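You operate a simulated robot arm through the tools that you are given. There is no shell and no other tool. Be economical: measure what you need, move in short steps, check, and stop when the job is done.

You are at the controls of a simulated robot arm. One attempt, no reset.

Task
Zero the tray scale and hold the 1 kg steel weight's reading.
Fine: switch it on first; the weight stays in the tray. Set down upright: what you pick out.

Only the result counts: the job must be done as asked and must still hold three seconds after the hand-in. Knocking over, shifting, dropping, spilling or breaking anything else fails it.

Robot
A 6-joint arm with a two-finger parallel gripper, fixed in place. Base frame: the origin is at the foot of the arm, x ahead of it, y to its left, z up; the work surface is at about z = 0.72. Lengths are in m, angles in degrees, forces in N, time in s.
With the tool pointing down near the work surface it reaches from about 0.18 to 0.84 m from the base axis. Its first joint turns from -166.0 to 166.0 degrees. Payload 3.91 kg.
The tool frame sits at the grasp point between the pads (the TCP): z along the fingers, y along the line on which they close. The tips reach 0.03 m beyond it. Largest opening 0.11 m; finger width 0.02, thickness 0.01; the body of the gripper, 0.048 by 0.112 m, starts 0.055 m behind the TCP.
Orientation is that of the tool frame in the base frame, as a unit quaternion [x, y, z, w]. With the fingers straight down and closing along the base's y, the tool's x points along the base's -x, its y along +y and its z along -z.

Tools
- The arm moves only by the tool drive_tool. Its argument "rows" is a list of rows, each an object of numbers (a shift or turn left out is 0, a gripper value left out holds the last): "x", "y", "z": the shift along the tool's x, y, z in cm; "ax", "ay", "az": the turn, a rotation vector about the tool's x, y, z in degrees; "jaw": the closure, from 0 (fully open) to 1 (shut). In form: [{"x": .., "y": .., "z": .., "ax": .., "ay": .., "az": .., "jaw": ..}, ...]. A call has 1 to 20 rows; each row shifts and turns the commanded pose from where the row before left it, along the tool's axes as they then stand. A row lasts 0.2 s, in which the tool goes at most 0.05 m and 8.6 degrees; a call with a longer step from one row to the next is refused whole, and so is a gripper value outside its range. A pose out of reach is approached as far as the arm can. The call stops where the force on the tool passes 70 N (or 10 N more than at its start, if that is more) or the arm is blocked; 0.2 s more then pass. Each finger travels about 0.108 m/s and halts on what it meets, pressing with about 28 N; the grip force reading is that of the motor and also rises with nothing between the fingers. The clock runs only during rows and for 0.2 s after the last one: add rows that do not move to give the fingers time. It gives the time, the measured TCP pose, the force on the tool (base axes), the opening and the grip force at its end, in the units of the frame above (readings bear some noise), with the torque about the TCP (base axes, N m) and any sound that the robot's microphone picked up.
- Cameras (640 x 400 px; columns grow to the right, rows downward): "scene" is fixed at [0.2198, -0.4984, 1.3627]; the picture's right is [0.72, -0.69, 0.00], its down [-0.44, -0.45, -0.78] and it looks along [0.54, 0.56, -0.63] (base axes); focal length 214 px, centre (320, 200). "wrist" rides on the gripper at [0.077, 0.007, -0.114] in the tool frame; the picture's right is [-0.09, 1.00, 0.00], its down [-0.80, -0.07, -0.59] and it looks along [-0.59, -0.05, 0.80] (tool axes); focal length 270 px, centre (320, 200). There is no depth. A picture from a camera that has moved, and an enlarged one, comes with that camera's place and axes in the base frame and with its lens.
- grab_frame(camera): a new picture of that camera. The clock stands still meanwhile.
- raise_lower(by): slides the trunk up (or, below 0, down) by that many m; the arm rides with it, the base frame stays. It gives what a move gives, with no picture.
- enlarge(camera, box): a new picture of the part [left, top, right, bottom] of that camera's present view, enlarged. The clock stands still meanwhile.
- close_job(): hands the job in; it is judged then, once.

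Work in short steps. Places have to be worked out from the pictures, the camera data and where the tool is seen: move nearer, look again, correct. Check each grasp and each placing, and mend what went wrong. You have 120 turns and 84 pictures in all, those below and enlarged ones among them. Open the gripper and draw the arm clear of the work before you hand the job in, unless the task says otherwise; then end with one line.

The tools are called after ">>>" as name(argument=value, ...) on one line, values as JSON. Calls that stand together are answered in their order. drive_tool: Moves the arm, as the interface text tells. Its arguments: {"type":"object","properties":{"rows":{"type":"array","items":{"type":"object","properties":{"x":{"type":"number"},"y":{"type":"number"},"z":{"type":"number"},"ax":{"type":"number"},"ay":{"type":"number"},"az":{"type":"number"},"jaw":{"type":"number"}}}}},"required":["rows"]} The other tools are called the same way: raise_lower (by) slides the trunk up or down; grab_frame (camera) takes a picture; enlarge (camera, box) takes an enlarged picture of a part of a camera's view; close_job () hands the job in.

At the start:

```text
clock: 0.0
eef_pos: [0.4388, 0.0043, 1.2117]
orientation: [-0.001, 1.0, 0.0, 0.0]
force: [0.0, -0.8, -0.5]
torque: [0.0, 0.0, 0.0]
finger_gap: 0.1101
grip_force: 0.0
trunk travel left (down, up): [-0.475, 0.065]
```

scene: 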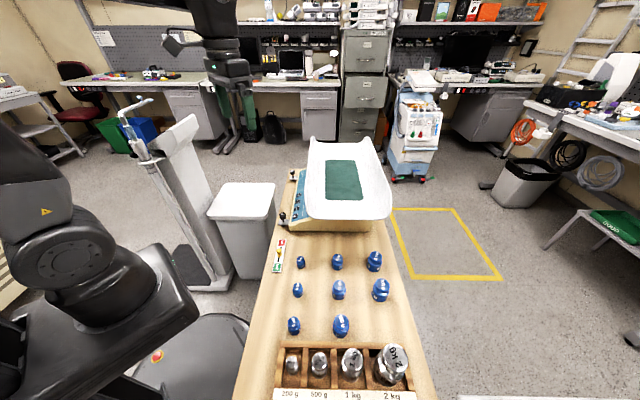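
wrist: 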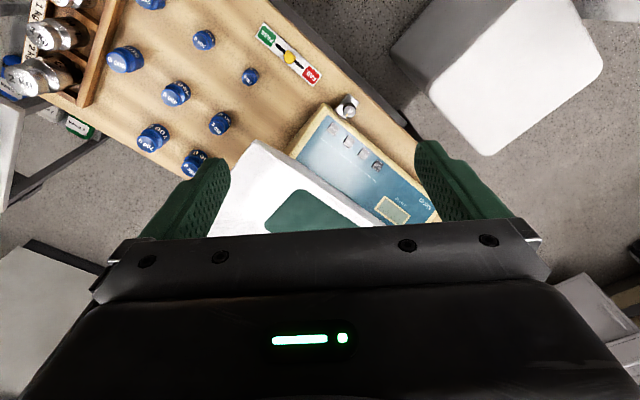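

I see a tray scale with a panel, a rack of weights and blue weights. I look closer at the panel and the rack.

>>> enlarge(camera="scene", box=[260, 130, 400, 240])

>>> enlarge(camera="scene", box=[250, 230, 430, 400])

>>> enlarge(camera="wrist", box=[230, 10, 450, 230])

```text
3.64 times, centred on (330, 185) of scene
camera zoom: at [0.2198, -0.4984, 1.3627], right [0.72, -0.69, 0.0], down [-0.44, -0.45, -0.78], along [0.54, 0.56, -0.63], focal length 780 px, centre (284, 254)
```

zoom: 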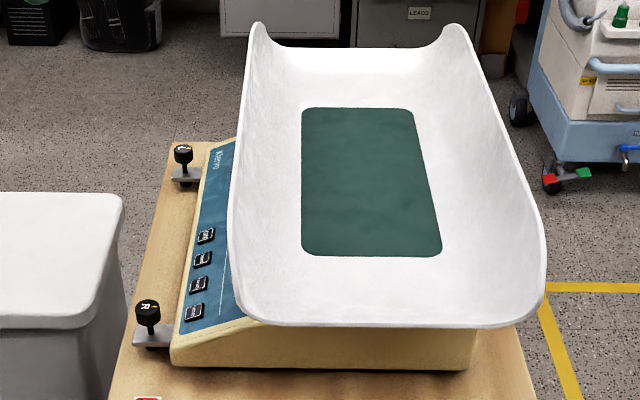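

```text
2.35 times, centred on (340, 315) of scene
camera zoom: at [0.2198, -0.4984, 1.3627], right [0.72, -0.69, 0.0], down [-0.44, -0.45, -0.78], along [0.54, 0.56, -0.63], focal length 505 px, centre (273, -71)
```

zoom: 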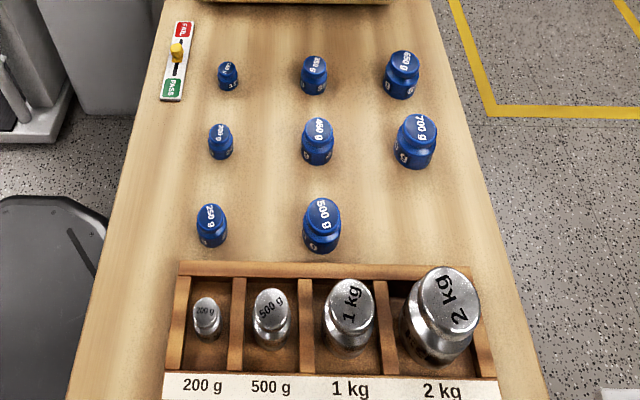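

```text
1.82 times, centred on (340, 120) of wrist
camera zoom: at [0.3608, 0.0117, 1.3256], right [0.09, 1.0, 0.0], down [0.8, -0.07, 0.59], along [0.59, -0.05, -0.8], focal length 491 px, centre (284, 346)
```

zoom: 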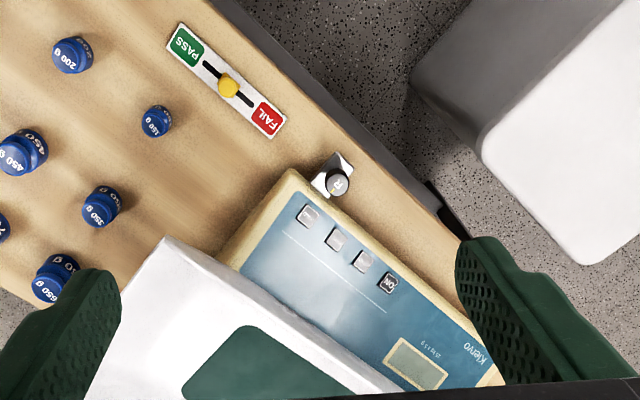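

The buttons lie near (0.57–0.67, 0–0.11, 0.79). I move the gripper nearer and above for a readable view of the panel.

>>> drive_tool(rows=[{"x": -1.2, "y": 1.4, "z": 4.5}, {"x": -1.2, "y": 1.4, "z": 4.5}, {"x": -1.2, "y": 1.4, "z": 4.5}, {"x": -1.2, "y": 1.4, "z": 4.5}, {"x": -1.2, "y": 1.4, "z": 4.5}, {}])

>>> grab_frame(camera="wrist")

>>> grab_frame(camera="scene")

```text
clock: 1.4
eef_pos: [0.4979, 0.0727, 0.9824]
orientation: [0.0, 1.0, 0.0, 0.0]
force: [0.1, -0.8, 0.3]
torque: [-0.03, -0.01, 0.01]
finger_gap: 0.1099
grip_force: 0.0
trunk travel left (down, up): [-0.475, 0.065]
```

```text
78 pictures are left
camera wrist: at [0.4214, 0.0799, 1.0983], right [0.09, 1.0, 0.0], down [0.8, -0.07, 0.59], along [0.59, -0.05, -0.8], focal length 270 px, centre (320, 200)
```

wrist: 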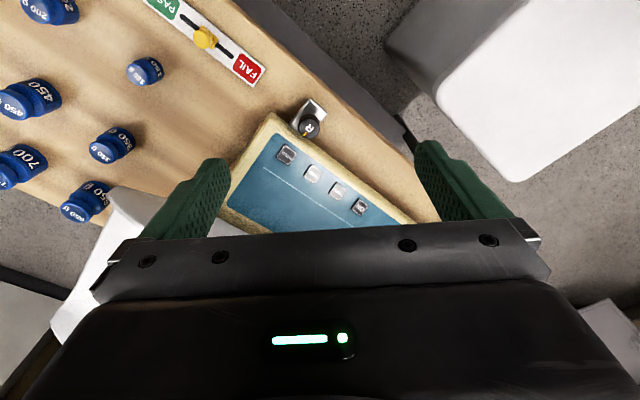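

```text
77 pictures are left
```

scene: 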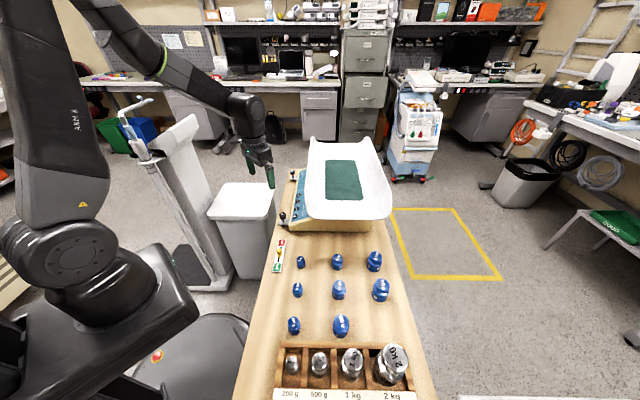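

Now I read the button labels.

>>> enlarge(camera="wrist", box=[250, 120, 410, 240])

```text
3.33 times, centred on (330, 180) of wrist
camera zoom: at [0.4214, 0.0799, 1.0983], right [0.09, 1.0, 0.0], down [0.8, -0.07, 0.59], along [0.59, -0.05, -0.8], focal length 901 px, centre (287, 267)
```

zoom: 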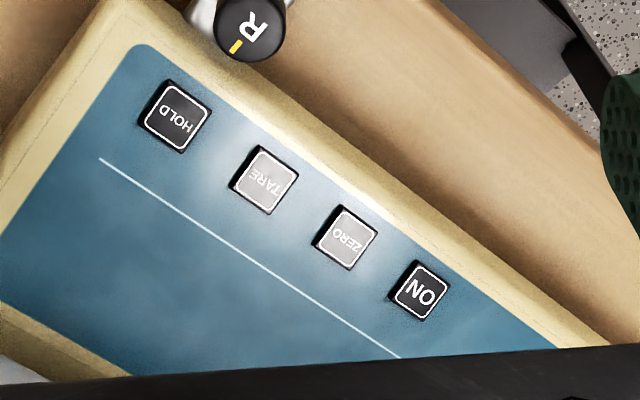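

Buttons read ON, ZERO, TARE, HOLD, with ON at ≈(0.680, 0.118, 0.775) and HOLD at ≈(0.581, 0.021). I turn the tool 45° so its thin side faces the tray, close the jaw, and go above ON.

>>> drive_tool(rows=[{"az": 7.5, "jaw": 1}, {"az": 7.5}, {"az": 7.5}, {"az": 7.5}, {"az": 7.5}, {"az": 7.5}, {"x": -2.4, "y": 4}, {"x": -2.4, "y": 4}, {"x": -2.4, "y": 4}, {"x": -2.4, "y": 4}, {}])

>>> grab_frame(camera="wrist")

```text
clock: 3.8
eef_pos: [0.6793, 0.1198, 0.9863]
orientation: [0.383, 0.924, -0.001, 0.0]
force: [1.1, 0.4, 0.5]
torque: [-0.02, -0.01, -0.01]
finger_gap: 0.0
grip_force: 28.2
trunk travel left (down, up): [-0.475, 0.065]
```

```text
75 pictures are left
camera wrist: at [0.6284, 0.1786, 1.1014], right [0.77, 0.64, 0.0], down [0.52, -0.62, 0.59], along [0.38, -0.46, -0.8], focal length 270 px, centre (320, 200)
```

wrist: 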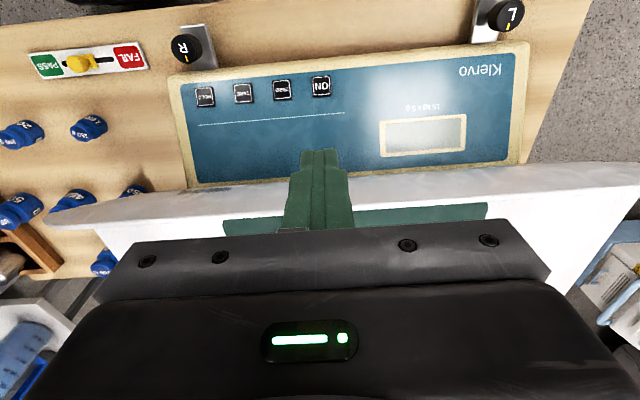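

The new view confirms ON at (0.679, 0.118). I descend to just above it and check.

>>> drive_tool(rows=[{"z": 4}, {"z": 4}, {"z": 4}, {"z": 3}, {}])

>>> grab_frame(camera="wrist")

>>> enlarge(camera="scene", box=[260, 130, 400, 240])

```text
clock: 5.0
eef_pos: [0.6789, 0.1184, 0.8357]
orientation: [0.381, 0.924, 0.001, 0.001]
force: [-0.7, 0.3, -0.4]
torque: [0.0, 0.03, 0.01]
finger_gap: 0.0
grip_force: 28.5
trunk travel left (down, up): [-0.475, 0.065]
```

```text
74 pictures are left
camera wrist: at [0.6292, 0.1787, 0.9502], right [0.77, 0.64, 0.0], down [0.52, -0.62, 0.59], along [0.38, -0.46, -0.8], focal length 270 px, centre (320, 200)
```

wrist: 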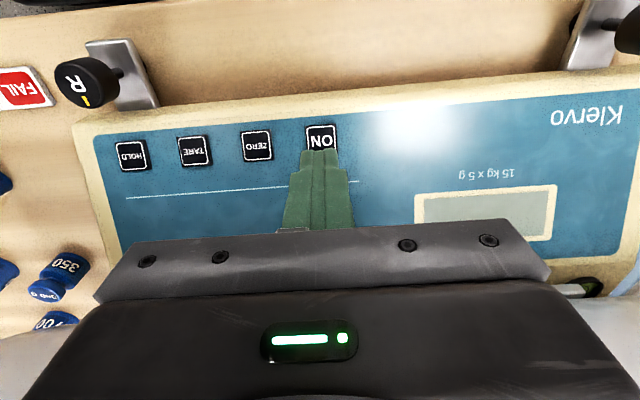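

```text
3.64 times, centred on (330, 185) of scene
camera zoom: at [0.2198, -0.4984, 1.3627], right [0.72, -0.69, 0.0], down [-0.44, -0.45, -0.78], along [0.54, 0.56, -0.63], focal length 780 px, centre (284, 254)
```

zoom: 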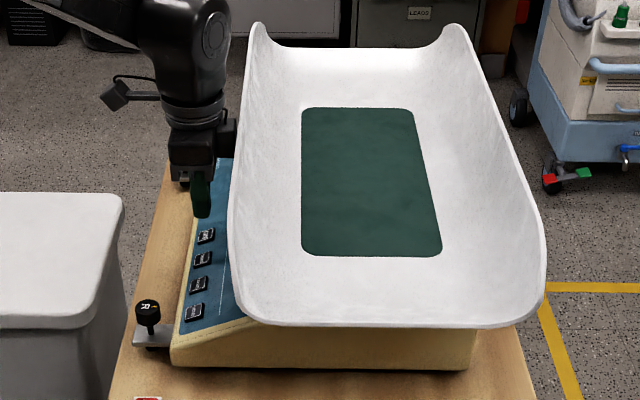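

Aligned over ON with tip about 3 cm above. I descend most of the way, then in small steps watching force.

>>> drive_tool(rows=[{"z": 1.3}, {"z": 1.0}, {}])

>>> drive_tool(rows=[{"z": 0.3}, {}])

>>> drive_tool(rows=[{"z": 0.3}, {}])

```text
clock: 5.8
eef_pos: [0.6794, 0.1196, 0.8124]
orientation: [0.381, 0.924, -0.001, 0.0]
force: [-0.3, 0.1, -0.3]
torque: [0.0, -0.02, -0.02]
finger_gap: 0.0
grip_force: 28.4
trunk travel left (down, up): [-0.475, 0.065]
```

```text
clock: 6.4
eef_pos: [0.678, 0.1207, 0.81]
orientation: [0.382, 0.924, 0.0, 0.0]
force: [-1.0, -0.4, 0.4]
torque: [-0.01, -0.02, -0.02]
finger_gap: 0.0
grip_force: 27.8
trunk travel left (down, up): [-0.475, 0.065]
```

```text
clock: 7.0
eef_pos: [0.6784, 0.1198, 0.8079]
orientation: [0.382, 0.924, 0.0, 0.0]
force: [-0.3, 1.3, 0.2]
torque: [-0.05, 0.0, 0.02]
finger_gap: 0.0
grip_force: 27.8
trunk travel left (down, up): [-0.475, 0.065]
```

No contact yet; another look before continuing.

>>> drive_tool(rows=[{"z": 0.3}, {}])

>>> grab_frame(camera="wrist")

```text
clock: 7.6
eef_pos: [0.6789, 0.1206, 0.8042]
orientation: [0.382, 0.924, 0.0, 0.0]
force: [-0.4, -0.2, 2.3]
torque: [0.01, -0.01, 0.02]
finger_gap: 0.0
grip_force: 27.8
trunk travel left (down, up): [-0.475, 0.065]
heard: click
```

```text
72 pictures are left
camera wrist: at [0.6288, 0.1794, 0.9192], right [0.77, 0.64, 0.0], down [0.52, -0.62, 0.59], along [0.38, -0.46, -0.8], focal length 270 px, centre (320, 200)
```

wrist: 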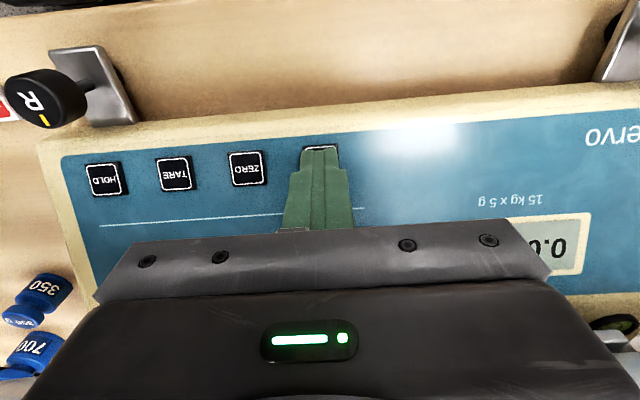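

Click heard and the display lit. I rise about 4 cm and read the display.

>>> drive_tool(rows=[{"z": -2.0}, {"z": -2.0}, {}, {}, {}, {}])

>>> enlarge(camera="wrist", box=[80, 80, 640, 320])

```text
clock: 9.0
eef_pos: [0.6798, 0.1194, 0.8451]
orientation: [0.382, 0.924, -0.001, 0.0]
force: [-0.4, 0.4, 0.1]
torque: [0.02, 0.01, -0.02]
finger_gap: 0.0
grip_force: 28.2
trunk travel left (down, up): [-0.475, 0.065]
```

```text
1.14 times, centred on (360, 200) of wrist
camera zoom: at [0.6289, 0.1791, 0.9594], right [0.77, 0.64, 0.0], down [0.52, -0.62, 0.59], along [0.38, -0.46, -0.8], focal length 309 px, centre (274, 200)
```

zoom: 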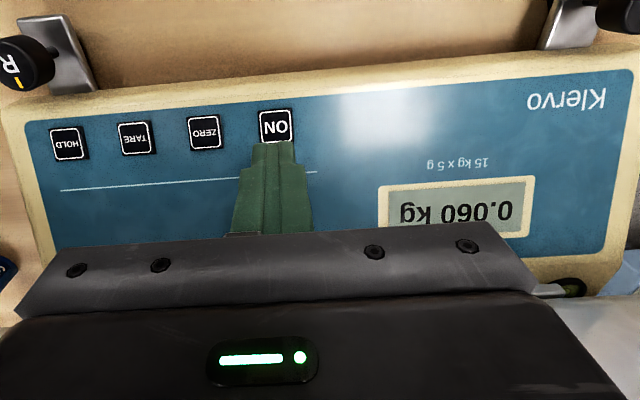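

It reads 0.060 kg, so ZERO is needed. ZERO is 4.65 cm along −y of the tool.

>>> drive_tool(rows=[{"y": -2.35}, {"y": -2.3}, {}])

>>> grab_frame(camera="wrist")

```text
clock: 9.8
eef_pos: [0.6468, 0.0877, 0.8444]
orientation: [0.382, 0.924, 0.0, 0.0]
force: [0.1, 0.3, -0.4]
torque: [-0.01, 0.0, 0.0]
finger_gap: 0.0001
grip_force: 28.2
trunk travel left (down, up): [-0.475, 0.065]
```

```text
70 pictures are left
camera wrist: at [0.597, 0.1473, 0.9589], right [0.77, 0.64, 0.0], down [0.52, -0.62, 0.59], along [0.38, -0.46, -0.8], focal length 270 px, centre (320, 200)
```

wrist: 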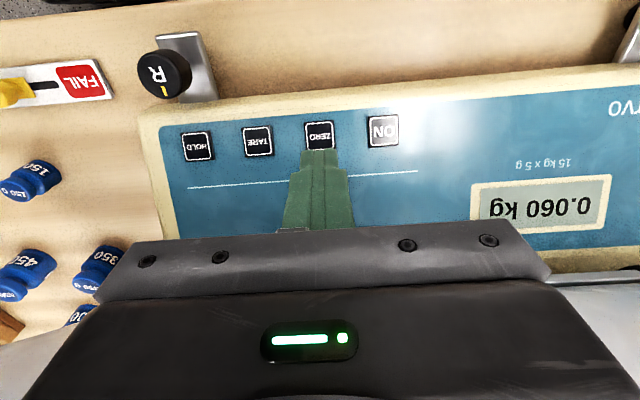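

Aligned with ZERO, as before with ON. Press to the same height, then rise.

>>> drive_tool(rows=[{"z": 2}, {"z": 1.6}, {"z": 0.2}, {"z": 0.2}, {}])

```text
clock: 11.0
eef_pos: [0.6454, 0.087, 0.8038]
orientation: [0.382, 0.924, 0.0, 0.0]
force: [-1.1, 0.0, 3.3]
torque: [0.02, -0.03, 0.0]
finger_gap: 0.0001
grip_force: 27.8
trunk travel left (down, up): [-0.475, 0.065]
heard: click
```

Click. I rise and read.

>>> drive_tool(rows=[{"z": -2.0}, {"z": -2.0}, {}, {}, {}, {}])

>>> enlarge(camera="wrist", box=[440, 130, 640, 255])

```text
clock: 12.4
eef_pos: [0.6455, 0.0881, 0.8448]
orientation: [0.382, 0.924, 0.0, 0.0]
force: [-0.2, 0.3, -0.6]
torque: [0.03, 0.03, 0.01]
finger_gap: 0.0
grip_force: 28.2
trunk travel left (down, up): [-0.475, 0.065]
```

```text
3.20 times, centred on (540, 192) of wrist
camera zoom: at [0.5955, 0.1463, 0.9594], right [0.77, 0.64, 0.0], down [0.52, -0.62, 0.59], along [0.38, -0.46, -0.8], focal length 865 px, centre (-384, 224)
```

zoom: 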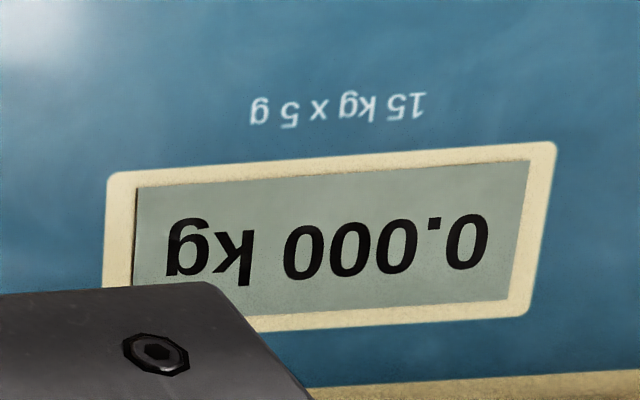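

Zero reads 0.000 kg. Now I rise, travel to above the weight rack, open the jaw and look.

>>> drive_tool(rows=[{"z": -4}, {"z": -4}, {"z": -4}, {"z": -4}, {"x": -0.28, "y": -4.67}, {"x": -0.28, "y": -4.67}, {"x": -0.28, "y": -4.67}, {"x": -0.28, "y": -4.67}, {"x": -0.28, "y": -4.67}, {"x": -0.28, "y": -4.67}, {"x": -0.28, "y": -4.67}, {"x": -0.28, "y": -4.67}, {"x": -0.28, "y": -4.67}, {"x": -0.28, "y": -4.67}, {"x": -0.28, "y": -4.67}, {"x": -0.28, "y": -4.67, "jaw": 0}, {}, {}, {}])

>>> grab_frame(camera="wrist")

>>> enlarge(camera="scene", box=[260, 330, 420, 400])

```text
clock: 16.4
eef_pos: [0.2751, -0.3349, 1.0038]
orientation: [0.381, 0.924, 0.0, 0.0]
force: [-0.6, -0.9, -0.3]
torque: [0.01, 0.01, 0.01]
finger_gap: 0.1098
grip_force: 0.1
trunk travel left (down, up): [-0.475, 0.065]
```

```text
68 pictures are left
camera wrist: at [0.2248, -0.2745, 1.119], right [0.77, 0.64, 0.0], down [0.52, -0.62, 0.59], along [0.38, -0.46, -0.8], focal length 270 px, centre (320, 200)
```

wrist: 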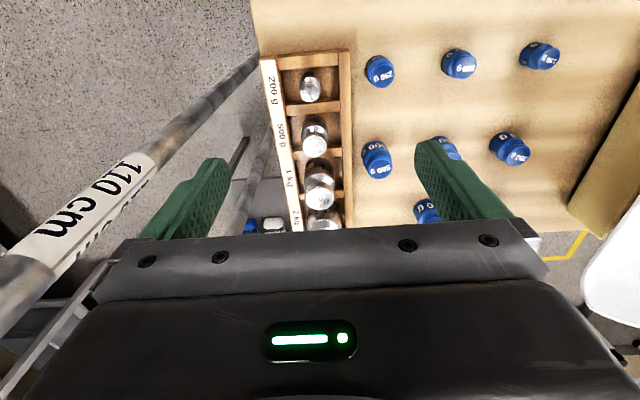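

```text
4.00 times, centred on (340, 365) of scene
camera zoom: at [0.2198, -0.4984, 1.3627], right [0.72, -0.69, 0.0], down [-0.44, -0.45, -0.78], along [0.54, 0.56, -0.63], focal length 858 px, centre (240, -460)
```

zoom: 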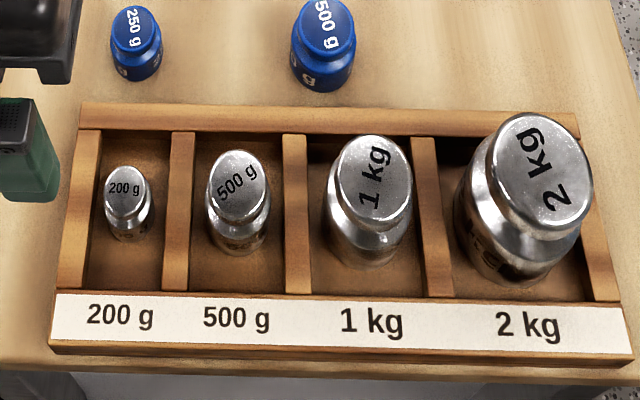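

The 1 kg steel weight is the third from the left in the rack. I enlarge the wrist view to triangulate it.

>>> enlarge(camera="wrist", box=[240, 40, 400, 240])

```text
2.00 times, centred on (320, 140) of wrist
camera zoom: at [0.2248, -0.2745, 1.119], right [0.77, 0.64, 0.0], down [0.52, -0.62, 0.59], along [0.38, -0.46, -0.8], focal length 541 px, centre (320, 320)
```

zoom: 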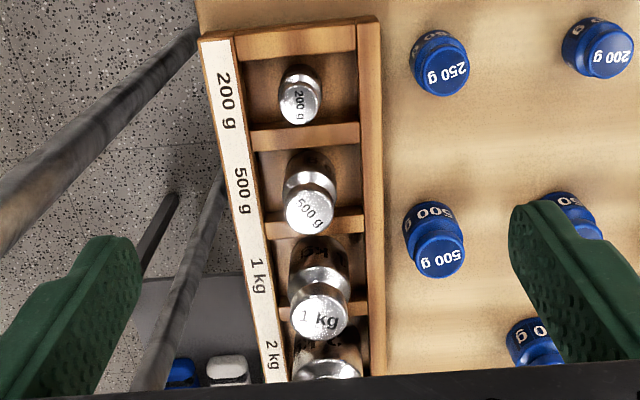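

The 1 kg top is at ≈(0.367, −0.447, 0.815). I move above it at TCP z 0.90 for a close look at the slot clearance.

>>> drive_tool(rows=[{"x": -4.8, "y": -0.47}, {"x": -4.8, "y": -0.47}, {"x": -4.8, "y": -0.47}, {"z": 4}, {"z": 4}, {"z": 2.3}, {}])

>>> grab_frame(camera="wrist")

>>> enlarge(camera="scene", box=[260, 300, 420, 400])

```text
clock: 18.0
eef_pos: [0.3636, -0.444, 0.904]
orientation: [0.382, 0.924, 0.0, 0.0]
force: [-0.4, 0.0, -1.0]
torque: [-0.02, -0.01, -0.01]
finger_gap: 0.11
grip_force: 0.1
trunk travel left (down, up): [-0.475, 0.065]
```

```text
65 pictures are left
camera wrist: at [0.3135, -0.3852, 1.0181], right [0.77, 0.64, 0.0], down [0.52, -0.62, 0.59], along [0.38, -0.46, -0.8], focal length 270 px, centre (320, 200)
```

wrist: 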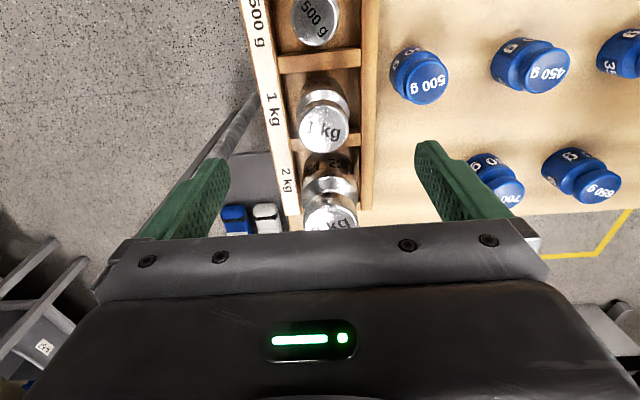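

```text
4.00 times, centred on (340, 350) of scene
camera zoom: at [0.2198, -0.4984, 1.3627], right [0.72, -0.69, 0.0], down [-0.44, -0.45, -0.78], along [0.54, 0.56, -0.63], focal length 858 px, centre (240, -400)
```

zoom: 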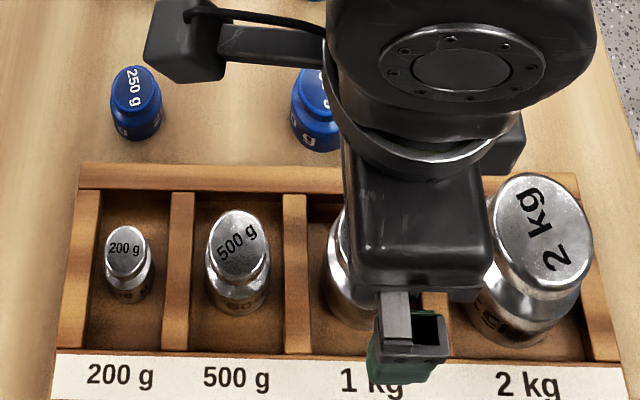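

>>> enlarge(camera="wrist", box=[240, 40, 400, 140])

```text
4.00 times, centred on (320, 90) of wrist
camera zoom: at [0.3135, -0.3852, 1.0181], right [0.77, 0.64, 0.0], down [0.52, -0.62, 0.59], along [0.38, -0.46, -0.8], focal length 1081 px, centre (320, 640)
```

zoom: 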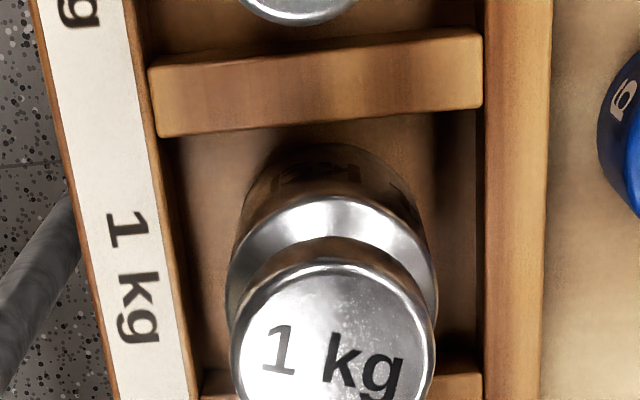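

Rack rails top at ≈0.755 with only ~1.2 cm beside the weight, so I'll grip the upper part above the rails (TCP z ≈ 0.795). Partly close the jaw, centre and descend.

>>> drive_tool(rows=[{"x": -0.5, "y": 0.13, "jaw": 0.3}, {}, {"z": 3}, {"z": 3}, {}])

>>> grab_frame(camera="wrist")

>>> enlarge(camera="scene", box=[260, 300, 420, 400])

```text
clock: 19.2
eef_pos: [0.3693, -0.4495, 0.8418]
orientation: [0.383, 0.924, 0.0, 0.0]
force: [-0.5, -0.1, 0.2]
torque: [-0.01, -0.02, -0.01]
finger_gap: 0.0769
grip_force: 0.1
trunk travel left (down, up): [-0.475, 0.065]
```

```text
62 pictures are left
camera wrist: at [0.319, -0.3891, 0.9563], right [0.77, 0.64, 0.0], down [0.52, -0.62, 0.59], along [0.38, -0.46, -0.8], focal length 270 px, centre (320, 200)
```

wrist: 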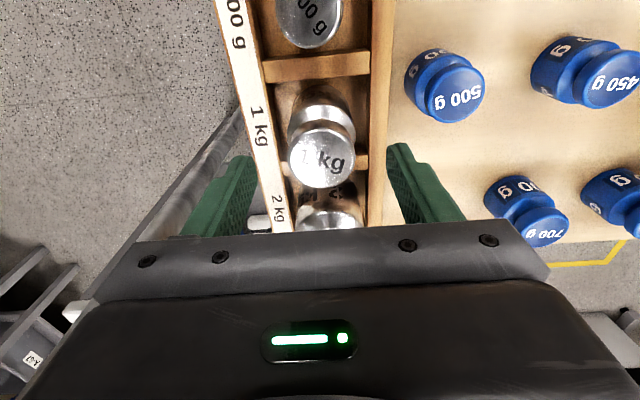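

```text
4.00 times, centred on (340, 350) of scene
camera zoom: at [0.2198, -0.4984, 1.3627], right [0.72, -0.69, 0.0], down [-0.44, -0.45, -0.78], along [0.54, 0.56, -0.63], focal length 858 px, centre (240, -400)
```

zoom: 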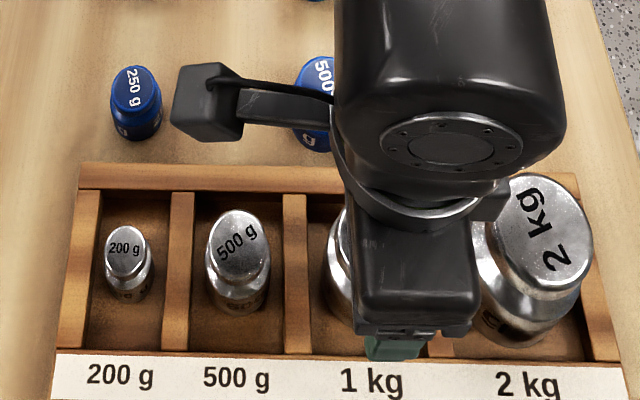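

Weight is centred between the fingers. I descend to grip height and close.

>>> drive_tool(rows=[{"x": 0.3, "z": 2}, {"z": 1.5}, {"z": 1.0}, {}])

>>> grab_frame(camera="wrist")

```text
clock: 20.2
eef_pos: [0.3675, -0.4457, 0.7957]
orientation: [0.382, 0.924, 0.0, -0.001]
force: [0.3, 0.0, 0.9]
torque: [-0.01, -0.01, -0.01]
finger_gap: 0.0771
grip_force: 0.1
trunk travel left (down, up): [-0.475, 0.065]
```

```text
60 pictures are left
camera wrist: at [0.3176, -0.3853, 0.91], right [0.77, 0.64, 0.0], down [0.52, -0.62, 0.59], along [0.38, -0.46, -0.8], focal length 270 px, centre (320, 200)
```

wrist: 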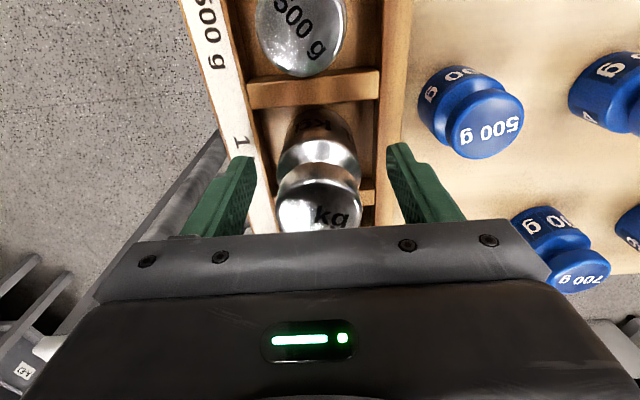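

>>> drive_tool(rows=[{"jaw": 1}, {}, {}, {}])

>>> enlarge(camera="wrist", box=[200, 80, 440, 240])

```text
clock: 21.2
eef_pos: [0.3675, -0.4461, 0.7957]
orientation: [0.382, 0.924, 0.0, -0.001]
force: [-1.8, -1.5, -0.4]
torque: [-0.07, 0.03, -0.04]
finger_gap: 0.0475
grip_force: 28.1
trunk travel left (down, up): [-0.475, 0.065]
```

```text
2.50 times, centred on (320, 160) of wrist
camera zoom: at [0.3174, -0.3855, 0.9101], right [0.77, 0.64, 0.0], down [0.52, -0.62, 0.59], along [0.38, -0.46, -0.8], focal length 676 px, centre (320, 300)
```

zoom: 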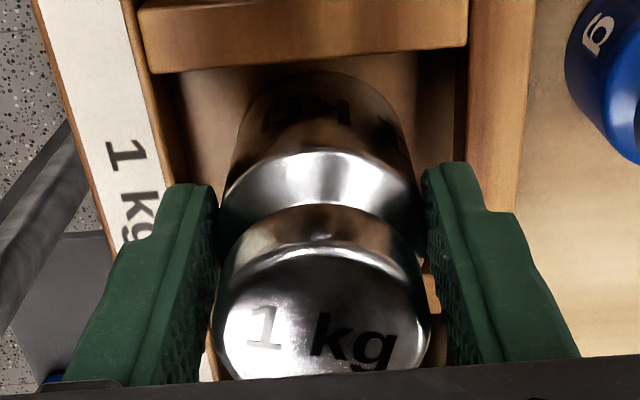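

Gripping the body at 4.75 cm. Lift a little and check the load.

>>> drive_tool(rows=[{"z": -1}, {"z": -1}, {"z": -1}, {}])

>>> grab_frame(camera="wrist")

```text
clock: 22.2
eef_pos: [0.3686, -0.4468, 0.8239]
orientation: [0.383, 0.924, 0.0, 0.0]
force: [0.2, 0.5, -0.6]
torque: [0.02, 0.05, 0.01]
finger_gap: 0.0398
grip_force: 27.6
trunk travel left (down, up): [-0.475, 0.065]
```

```text
58 pictures are left
camera wrist: at [0.3182, -0.3856, 0.9394], right [0.77, 0.64, 0.0], down [0.52, -0.62, 0.59], along [0.38, -0.45, -0.81], focal length 270 px, centre (320, 200)
```

wrist: 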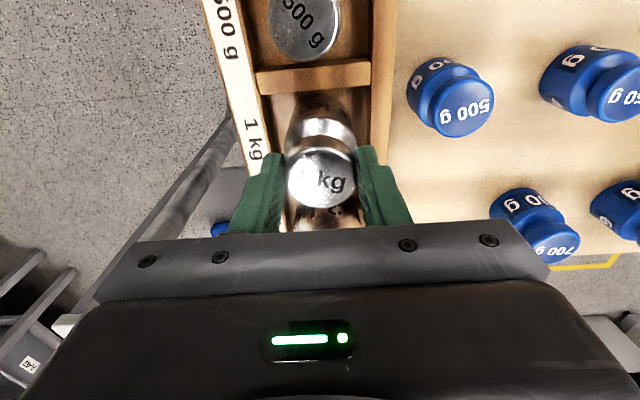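

The pads slid off the shoulder and now hold the head (gap 3.98 cm); the weight is still seated. I try a tiny lift with this head grip.

>>> drive_tool(rows=[{"z": -0.3}, {}])

>>> enlarge(camera="wrist", box=[200, 80, 440, 240])

```text
clock: 22.8
eef_pos: [0.3674, -0.4459, 0.8287]
orientation: [0.382, 0.924, 0.001, -0.001]
force: [0.9, 0.3, -9.6]
torque: [0.02, 0.02, 0.0]
finger_gap: 0.04
grip_force: 28.0
trunk travel left (down, up): [-0.475, 0.065]
```

```text
2.50 times, centred on (320, 160) of wrist
camera zoom: at [0.3184, -0.3857, 0.9428], right [0.77, 0.64, 0.0], down [0.52, -0.62, 0.59], along [0.38, -0.45, -0.8], focal length 676 px, centre (320, 300)
```

zoom: 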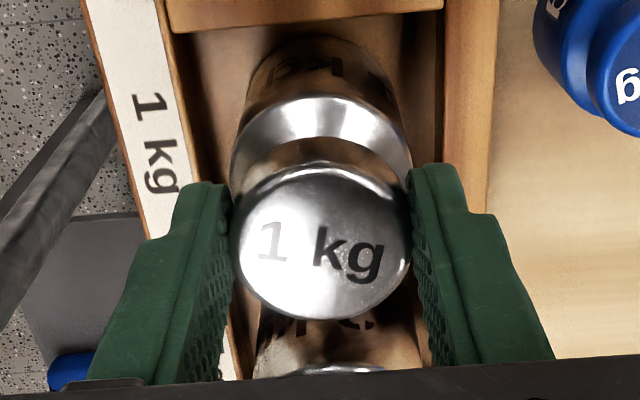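

It's bearing 9.6 N, but only the pad ends hold the head. I set it back and regrip about 7 mm lower for more pad contact.

>>> drive_tool(rows=[{"z": 0.2}, {"z": 0.2}, {}, {"jaw": 0.4}, {}, {"z": 0.5}, {"jaw": 1}, {}, {}])

>>> enlarge(camera="wrist", box=[200, 80, 440, 240])

```text
clock: 24.8
eef_pos: [0.3684, -0.4469, 0.8199]
orientation: [0.382, 0.924, 0.0, 0.0]
force: [1.3, -1.6, 1.6]
torque: [0.06, 0.02, -0.11]
finger_gap: 0.0401
grip_force: 28.3
trunk travel left (down, up): [-0.475, 0.065]
```

```text
2.50 times, centred on (320, 160) of wrist
camera zoom: at [0.3187, -0.3862, 0.9343], right [0.77, 0.64, 0.0], down [0.52, -0.62, 0.59], along [0.38, -0.46, -0.8], focal length 676 px, centre (320, 300)
```

zoom: 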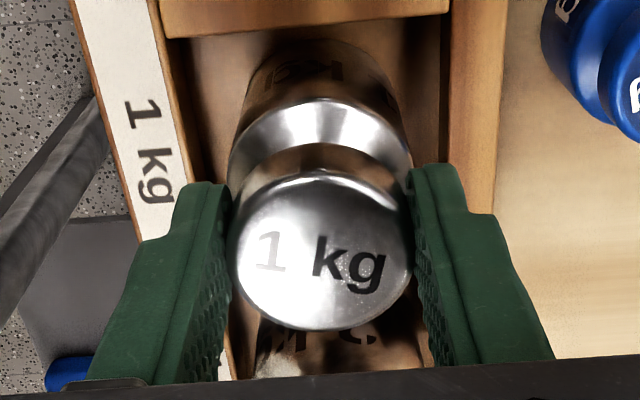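

Head gripped at 4.0 cm with more pad. I lift in small steps and watch the load.

>>> drive_tool(rows=[{"z": -0.5}, {"z": -0.7}, {"z": -0.7}, {}])

>>> drive_tool(rows=[{"z": -1}, {"z": -1}, {"z": -1}, {"z": -1}, {}])

>>> enlarge(camera="wrist", box=[200, 80, 440, 240])

```text
clock: 25.8
eef_pos: [0.3683, -0.4447, 0.8386]
orientation: [0.382, 0.924, 0.001, 0.0]
force: [-0.3, 0.1, -9.3]
torque: [0.02, 0.02, 0.0]
finger_gap: 0.0401
grip_force: 27.8
trunk travel left (down, up): [-0.475, 0.065]
```

```text
clock: 27.0
eef_pos: [0.3693, -0.4464, 0.8797]
orientation: [0.382, 0.924, 0.0, -0.001]
force: [0.2, -0.1, -9.1]
torque: [0.01, 0.02, -0.04]
finger_gap: 0.04
grip_force: 28.0
trunk travel left (down, up): [-0.475, 0.065]
```

```text
2.50 times, centred on (320, 160) of wrist
camera zoom: at [0.3185, -0.3868, 0.9939], right [0.77, 0.64, 0.0], down [0.52, -0.62, 0.59], along [0.38, -0.45, -0.8], focal length 676 px, centre (320, 300)
```

zoom: 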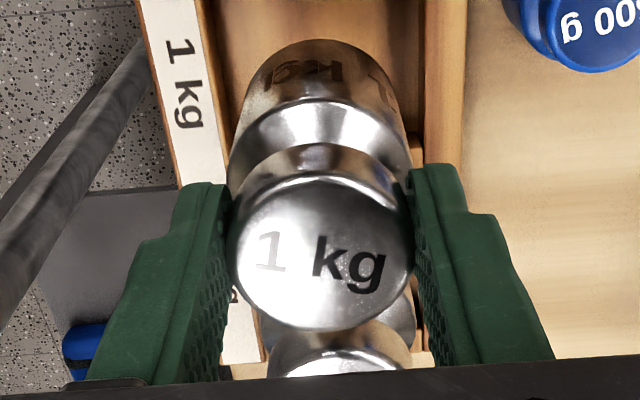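

Stable lift at ~9.3 N. Raise to clear the tray rim, then carry toward the tray pad at ≈(0.785, −0.047), pad surface z ≈ 0.857.

>>> drive_tool(rows=[{"z": -3}, {"z": -3}, {"z": -3}, {"z": -3}, {"z": -3}, {"z": -3}, {}])

>>> drive_tool(rows=[{"y": 2, "x": -0.06}, {"y": 3.2, "x": -0.06}, {"y": 3.2, "x": -0.06}, {"y": 3.2, "x": -0.06}, {"y": 3.2, "x": -0.06}, {"y": 3.2, "x": -0.06}, {"y": 3.2, "x": -0.06}, {"y": 3.2, "x": -0.06}, {"y": 3.2, "x": -0.06}, {"y": 3.2, "x": -0.06}, {"y": 3.2, "x": -0.06}, {"y": 3.2, "x": -0.06}, {"y": 3.2, "x": -0.06}, {"y": 3.2, "x": -0.06}, {"y": 3.2, "x": -0.06}, {"y": 3.2, "x": -0.06}, {"y": 3.2, "x": -0.06}, {"y": 3.2, "x": -0.06}, {"y": 1.2, "x": -0.06}, {}])

>>> grab_frame(camera="wrist")

>>> enlarge(camera="scene", box=[240, 100, 420, 240])

```text
clock: 28.6
eef_pos: [0.3695, -0.4453, 1.0598]
orientation: [0.382, 0.924, 0.001, 0.0]
force: [-0.1, 0.1, -10.5]
torque: [-0.02, -0.03, 0.01]
finger_gap: 0.0401
grip_force: 27.6
trunk travel left (down, up): [-0.475, 0.065]
```

```text
clock: 32.8
eef_pos: [0.7838, -0.0476, 1.0584]
orientation: [0.383, 0.924, 0.0, -0.001]
force: [-0.6, -0.6, -10.0]
torque: [0.03, 0.0, 0.0]
finger_gap: 0.04
grip_force: 28.4
trunk travel left (down, up): [-0.475, 0.065]
```

```text
54 pictures are left
camera wrist: at [0.7339, 0.0138, 1.1726], right [0.77, 0.64, 0.0], down [0.52, -0.62, 0.59], along [0.38, -0.46, -0.8], focal length 270 px, centre (320, 200)
```

wrist: 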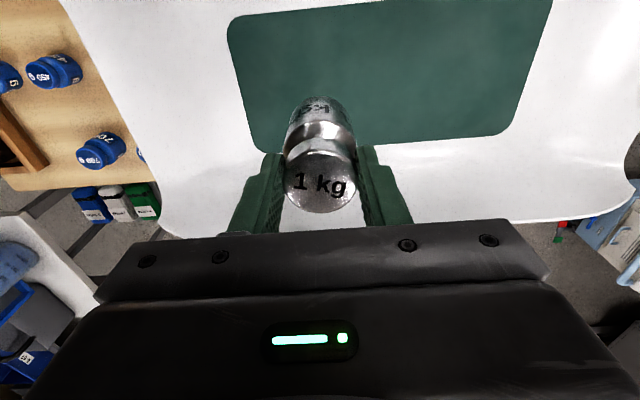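

```text
2.86 times, centred on (330, 170) of scene
camera zoom: at [0.2198, -0.4984, 1.3627], right [0.72, -0.69, 0.0], down [-0.44, -0.45, -0.78], along [0.54, 0.56, -0.63], focal length 613 px, centre (291, 286)
```

zoom: 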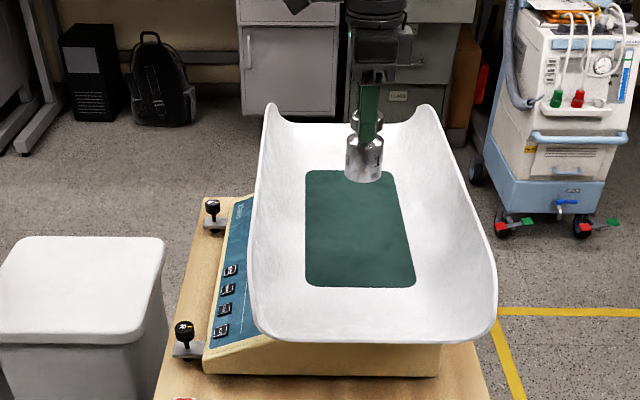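

Position is above the pad, well within its edges. Descend to just above, then touch down gently watching the load.

>>> drive_tool(rows=[{"z": 2.5}, {"z": 2.5}, {"z": 2.5}, {"z": 1.5}, {"z": 0.7}, {}])

>>> drive_tool(rows=[{"z": 0.3}, {"z": 0.3}, {}])

>>> enlarge(camera="scene", box=[240, 100, 420, 240])

```text
clock: 34.2
eef_pos: [0.783, -0.0461, 0.9612]
orientation: [0.382, 0.924, -0.001, -0.001]
force: [-0.5, 0.1, -10.1]
torque: [0.02, -0.01, -0.01]
finger_gap: 0.0401
grip_force: 28.3
trunk travel left (down, up): [-0.475, 0.065]
```

```text
clock: 35.0
eef_pos: [0.7839, -0.0463, 0.9539]
orientation: [0.382, 0.924, -0.001, -0.001]
force: [0.3, -0.2, -10.5]
torque: [0.02, 0.04, -0.01]
finger_gap: 0.0403
grip_force: 27.7
trunk travel left (down, up): [-0.475, 0.065]
```

```text
2.86 times, centred on (330, 170) of scene
camera zoom: at [0.2198, -0.4984, 1.3627], right [0.72, -0.69, 0.0], down [-0.44, -0.45, -0.78], along [0.54, 0.56, -0.63], focal length 613 px, centre (291, 286)
```

zoom: 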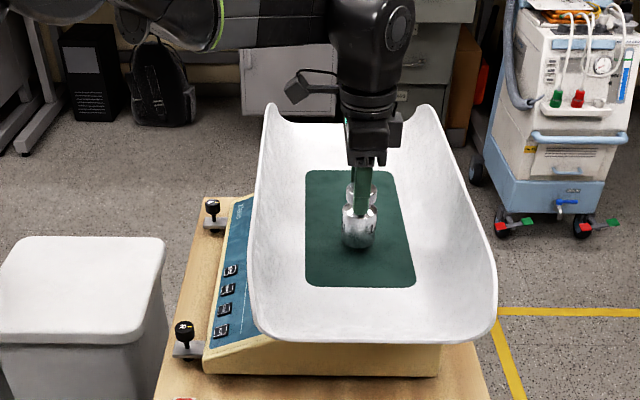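

Still suspended; continue in 2–3 mm steps.

>>> drive_tool(rows=[{"z": 0.3}, {"z": 0.3}, {}])

>>> drive_tool(rows=[{"z": 0.3}, {}])

>>> drive_tool(rows=[{"z": 0.2}, {}])

```text
clock: 35.8
eef_pos: [0.784, -0.0465, 0.9491]
orientation: [0.382, 0.924, 0.001, -0.001]
force: [-0.1, -0.1, -9.4]
torque: [0.05, 0.0, -0.03]
finger_gap: 0.0402
grip_force: 28.3
trunk travel left (down, up): [-0.475, 0.065]
```

```text
clock: 36.4
eef_pos: [0.7835, -0.0458, 0.9465]
orientation: [0.381, 0.925, -0.001, -0.001]
force: [-0.4, -0.1, -8.8]
torque: [0.03, 0.08, -0.02]
finger_gap: 0.04
grip_force: 27.8
trunk travel left (down, up): [-0.475, 0.065]
```

```text
clock: 37.0
eef_pos: [0.7836, -0.0469, 0.9454]
orientation: [0.382, 0.924, 0.0, -0.001]
force: [0.3, -0.2, -9.7]
torque: [0.03, 0.04, -0.01]
finger_gap: 0.0398
grip_force: 27.6
trunk travel left (down, up): [-0.475, 0.065]
```

>>> drive_tool(rows=[{"z": 0.2}, {}])

>>> drive_tool(rows=[{"z": 0.2}, {}])

>>> drive_tool(rows=[{"z": 0.2}, {}])

```text
clock: 37.6
eef_pos: [0.784, -0.0468, 0.9424]
orientation: [0.382, 0.924, 0.0, -0.001]
force: [0.0, 0.1, -9.8]
torque: [0.0, 0.03, -0.01]
finger_gap: 0.0397
grip_force: 28.4
trunk travel left (down, up): [-0.475, 0.065]
```

```text
clock: 38.2
eef_pos: [0.7836, -0.0471, 0.9417]
orientation: [0.381, 0.924, -0.001, 0.0]
force: [0.1, 0.4, -9.4]
torque: [0.01, 0.0, 0.02]
finger_gap: 0.0401
grip_force: 27.7
trunk travel left (down, up): [-0.475, 0.065]
```

```text
clock: 38.8
eef_pos: [0.7836, -0.0461, 0.9403]
orientation: [0.382, 0.924, 0.001, 0.0]
force: [1.6, 0.2, -3.6]
torque: [0.02, 0.09, -0.02]
finger_gap: 0.0401
grip_force: 28.5
trunk travel left (down, up): [-0.475, 0.065]
```

The load fell to 3.6 N: contact. One more millimetre or so, then check.

>>> drive_tool(rows=[{"z": 0.1}, {}])

>>> enlarge(camera="wrist", box=[200, 40, 440, 240])

```text
clock: 39.4
eef_pos: [0.784, -0.0462, 0.9401]
orientation: [0.382, 0.924, 0.0, 0.001]
force: [3.8, -1.1, 6.7]
torque: [-0.11, 0.0, 0.04]
finger_gap: 0.0401
grip_force: 28.3
trunk travel left (down, up): [-0.475, 0.065]
```

```text
2.00 times, centred on (320, 140) of wrist
camera zoom: at [0.7335, 0.0134, 1.0542], right [0.77, 0.64, 0.0], down [0.52, -0.62, 0.6], along [0.38, -0.46, -0.8], focal length 541 px, centre (320, 320)
```

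zoom: 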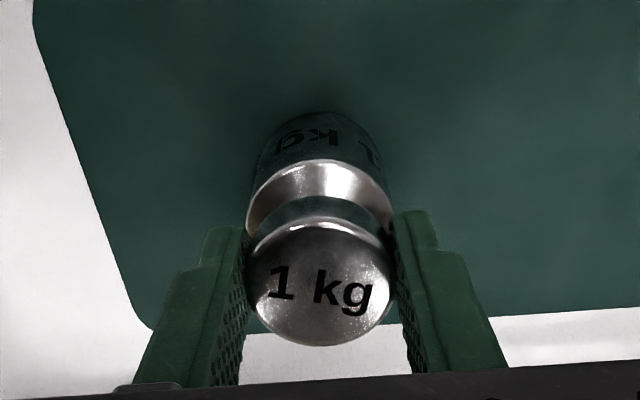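

It's seated upright. I open the jaw and rise clear.

>>> drive_tool(rows=[{"jaw": 0.58}, {"jaw": 0.5}, {"jaw": 0.3}, {}, {"z": -2}, {"z": -3}, {"z": -4}, {"z": -4}, {}])

>>> grab_frame(camera="wrist")

>>> enlarge(camera="scene", box=[240, 100, 420, 240])

```text
clock: 41.4
eef_pos: [0.7846, -0.0446, 1.0692]
orientation: [0.382, 0.924, 0.0, 0.0]
force: [-0.8, -0.1, -0.5]
torque: [0.01, 0.02, 0.01]
finger_gap: 0.077
grip_force: 0.1
trunk travel left (down, up): [-0.475, 0.065]
```

```text
50 pictures are left
camera wrist: at [0.735, 0.0151, 1.1835], right [0.77, 0.64, 0.0], down [0.52, -0.62, 0.59], along [0.38, -0.46, -0.8], focal length 270 px, centre (320, 200)
```

wrist: 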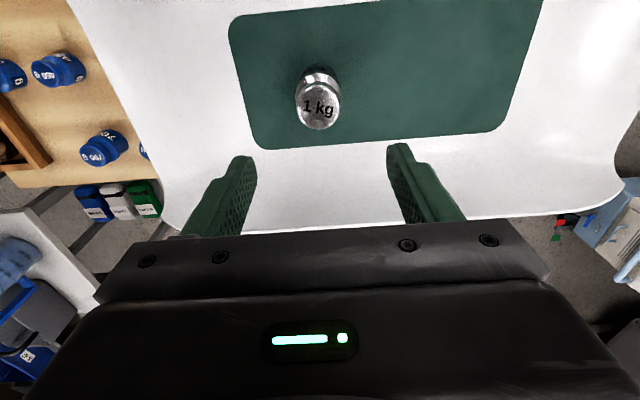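

```text
2.86 times, centred on (330, 170) of scene
camera zoom: at [0.2198, -0.4984, 1.3627], right [0.72, -0.69, 0.0], down [-0.44, -0.45, -0.78], along [0.54, 0.56, -0.63], focal length 613 px, centre (291, 286)
```

zoom: 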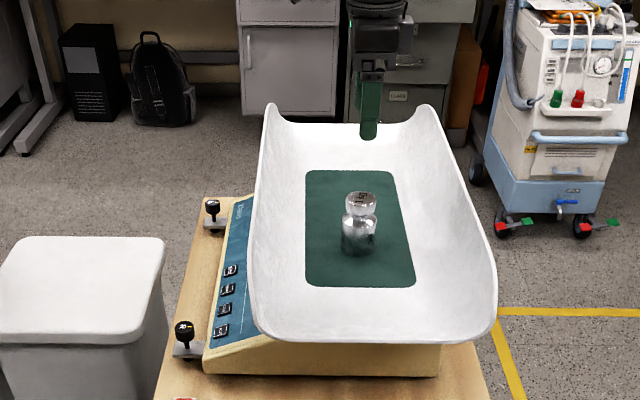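

The weight stands upright on the pad. Now I move over HOLD at (0.5815, 0.021), jaw closed.

>>> drive_tool(rows=[{"x": 3.8, "y": -1.94, "jaw": 1}, {"x": 3.8, "y": -1.94}, {"x": 3.8, "y": -1.94}, {"x": 3.8, "y": -1.94}, {"x": 3.8, "y": -1.94}, {}, {"z": 4}, {"z": 4}, {"z": 4}, {"z": 4}, {}])

>>> grab_frame(camera="wrist")

```text
clock: 43.8
eef_pos: [0.5808, 0.0184, 0.9074]
orientation: [0.382, 0.924, 0.001, 0.0]
force: [-0.4, -0.2, 0.5]
torque: [-0.02, 0.0, 0.0]
finger_gap: 0.0
grip_force: 27.8
trunk travel left (down, up): [-0.475, 0.065]
```

```text
48 pictures are left
camera wrist: at [0.5305, 0.0788, 1.0226], right [0.77, 0.64, 0.0], down [0.52, -0.62, 0.59], along [0.38, -0.46, -0.8], focal length 270 px, centre (320, 200)
```

wrist: 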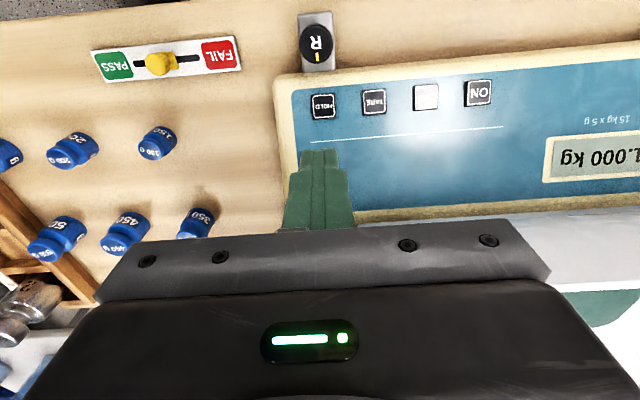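

Display shows 1.000 kg; HOLD lies at (0.5816, 0.0204), aligned within 2 mm. Descend and press to z ≈ 0.804.

>>> drive_tool(rows=[{"x": 0.1, "y": 0.15, "z": 3}, {"z": 3}, {"z": 2.5}, {"z": 1.0}, {}])

>>> grab_frame(camera="wrist")

```text
clock: 45.0
eef_pos: [0.58, 0.0218, 0.8126]
orientation: [0.382, 0.924, 0.0, 0.0]
force: [0.1, -0.2, -0.5]
torque: [-0.01, -0.01, 0.03]
finger_gap: 0.0
grip_force: 27.9
trunk travel left (down, up): [-0.475, 0.065]
```

```text
47 pictures are left
camera wrist: at [0.5314, 0.0817, 0.9282], right [0.77, 0.64, 0.0], down [0.52, -0.62, 0.59], along [0.38, -0.46, -0.8], focal length 270 px, centre (320, 200)
```

wrist: 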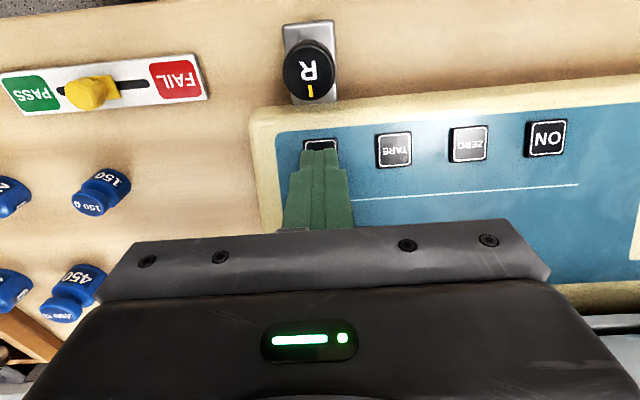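

Over HOLD. Press down in small steps until the click.

>>> drive_tool(rows=[{"z": 0.4}, {"z": 0.3}, {"z": 0.15}, {}])

```text
clock: 46.0
eef_pos: [0.5807, 0.0226, 0.8059]
orientation: [0.382, 0.924, 0.001, 0.0]
force: [0.7, 0.8, 2.0]
torque: [-0.01, -0.02, 0.0]
finger_gap: 0.0002
grip_force: 27.8
trunk travel left (down, up): [-0.475, 0.065]
heard: click
```

Click. Rise and read the display.

>>> drive_tool(rows=[{"z": -2}, {"z": -4}, {"z": -4}, {}, {}])

>>> enlarge(camera="wrist", box=[400, 60, 640, 240])

```text
clock: 47.2
eef_pos: [0.5773, 0.0205, 0.9036]
orientation: [0.383, 0.924, 0.0, 0.0]
force: [-0.4, 0.2, 0.6]
torque: [-0.02, 0.01, 0.02]
finger_gap: 0.0002
grip_force: 27.9
trunk travel left (down, up): [-0.475, 0.065]
```

```text
2.22 times, centred on (520, 150) of wrist
camera zoom: at [0.5279, 0.0798, 1.019], right [0.77, 0.64, 0.0], down [0.52, -0.62, 0.59], along [0.38, -0.46, -0.8], focal length 601 px, centre (-124, 311)
```

zoom: 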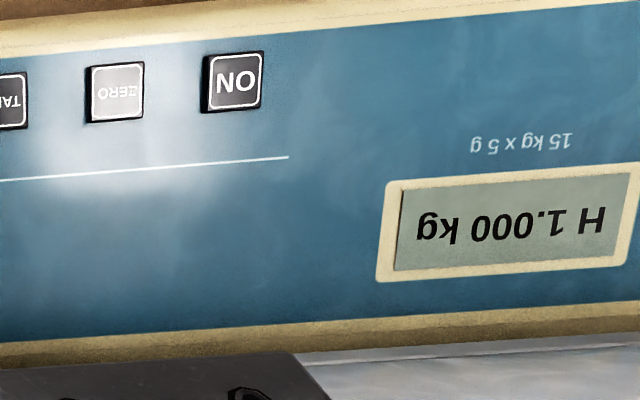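

The display shows "H 1.000 kg". I draw the arm up and back, open the jaw, and take a final look.

>>> drive_tool(rows=[{"z": -4}, {"z": -4}, {"z": -4}, {"z": -4}, {"x": 2, "y": -4, "jaw": 0}, {"x": 2, "y": -4}, {"x": 2, "y": -4}, {}, {}])

>>> grab_frame(camera="scene")

>>> grab_frame(camera="wrist")

```text
clock: 49.2
eef_pos: [0.4534, -0.0227, 1.0648]
orientation: [0.382, 0.924, 0.001, 0.0]
force: [0.4, -0.1, 0.1]
torque: [0.01, 0.0, 0.01]
finger_gap: 0.11
grip_force: 0.0
trunk travel left (down, up): [-0.475, 0.065]
```

```text
45 pictures are left
```

scene: 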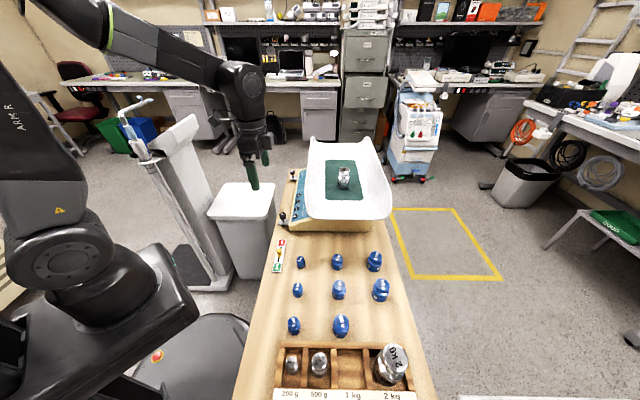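

```text
44 pictures are left
camera wrist: at [0.404, 0.038, 1.1794], right [0.77, 0.64, 0.0], down [0.52, -0.62, 0.59], along [0.38, -0.46, -0.8], focal length 270 px, centre (320, 200)
```

wrist: 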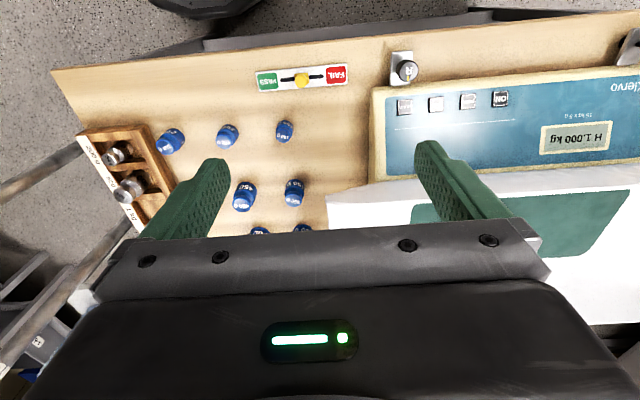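

All is in place: weight upright in the tray, "H 1.000 kg" held, nothing else moved, arm clear. Handing in.

>>> close_job()

```text
The job is handed in.
```

The scale is on and was zeroed from 0.060 to 0.000 kg; it now holds "H 1.000 kg" with the 1 kg steel weight standing upright in the tray.
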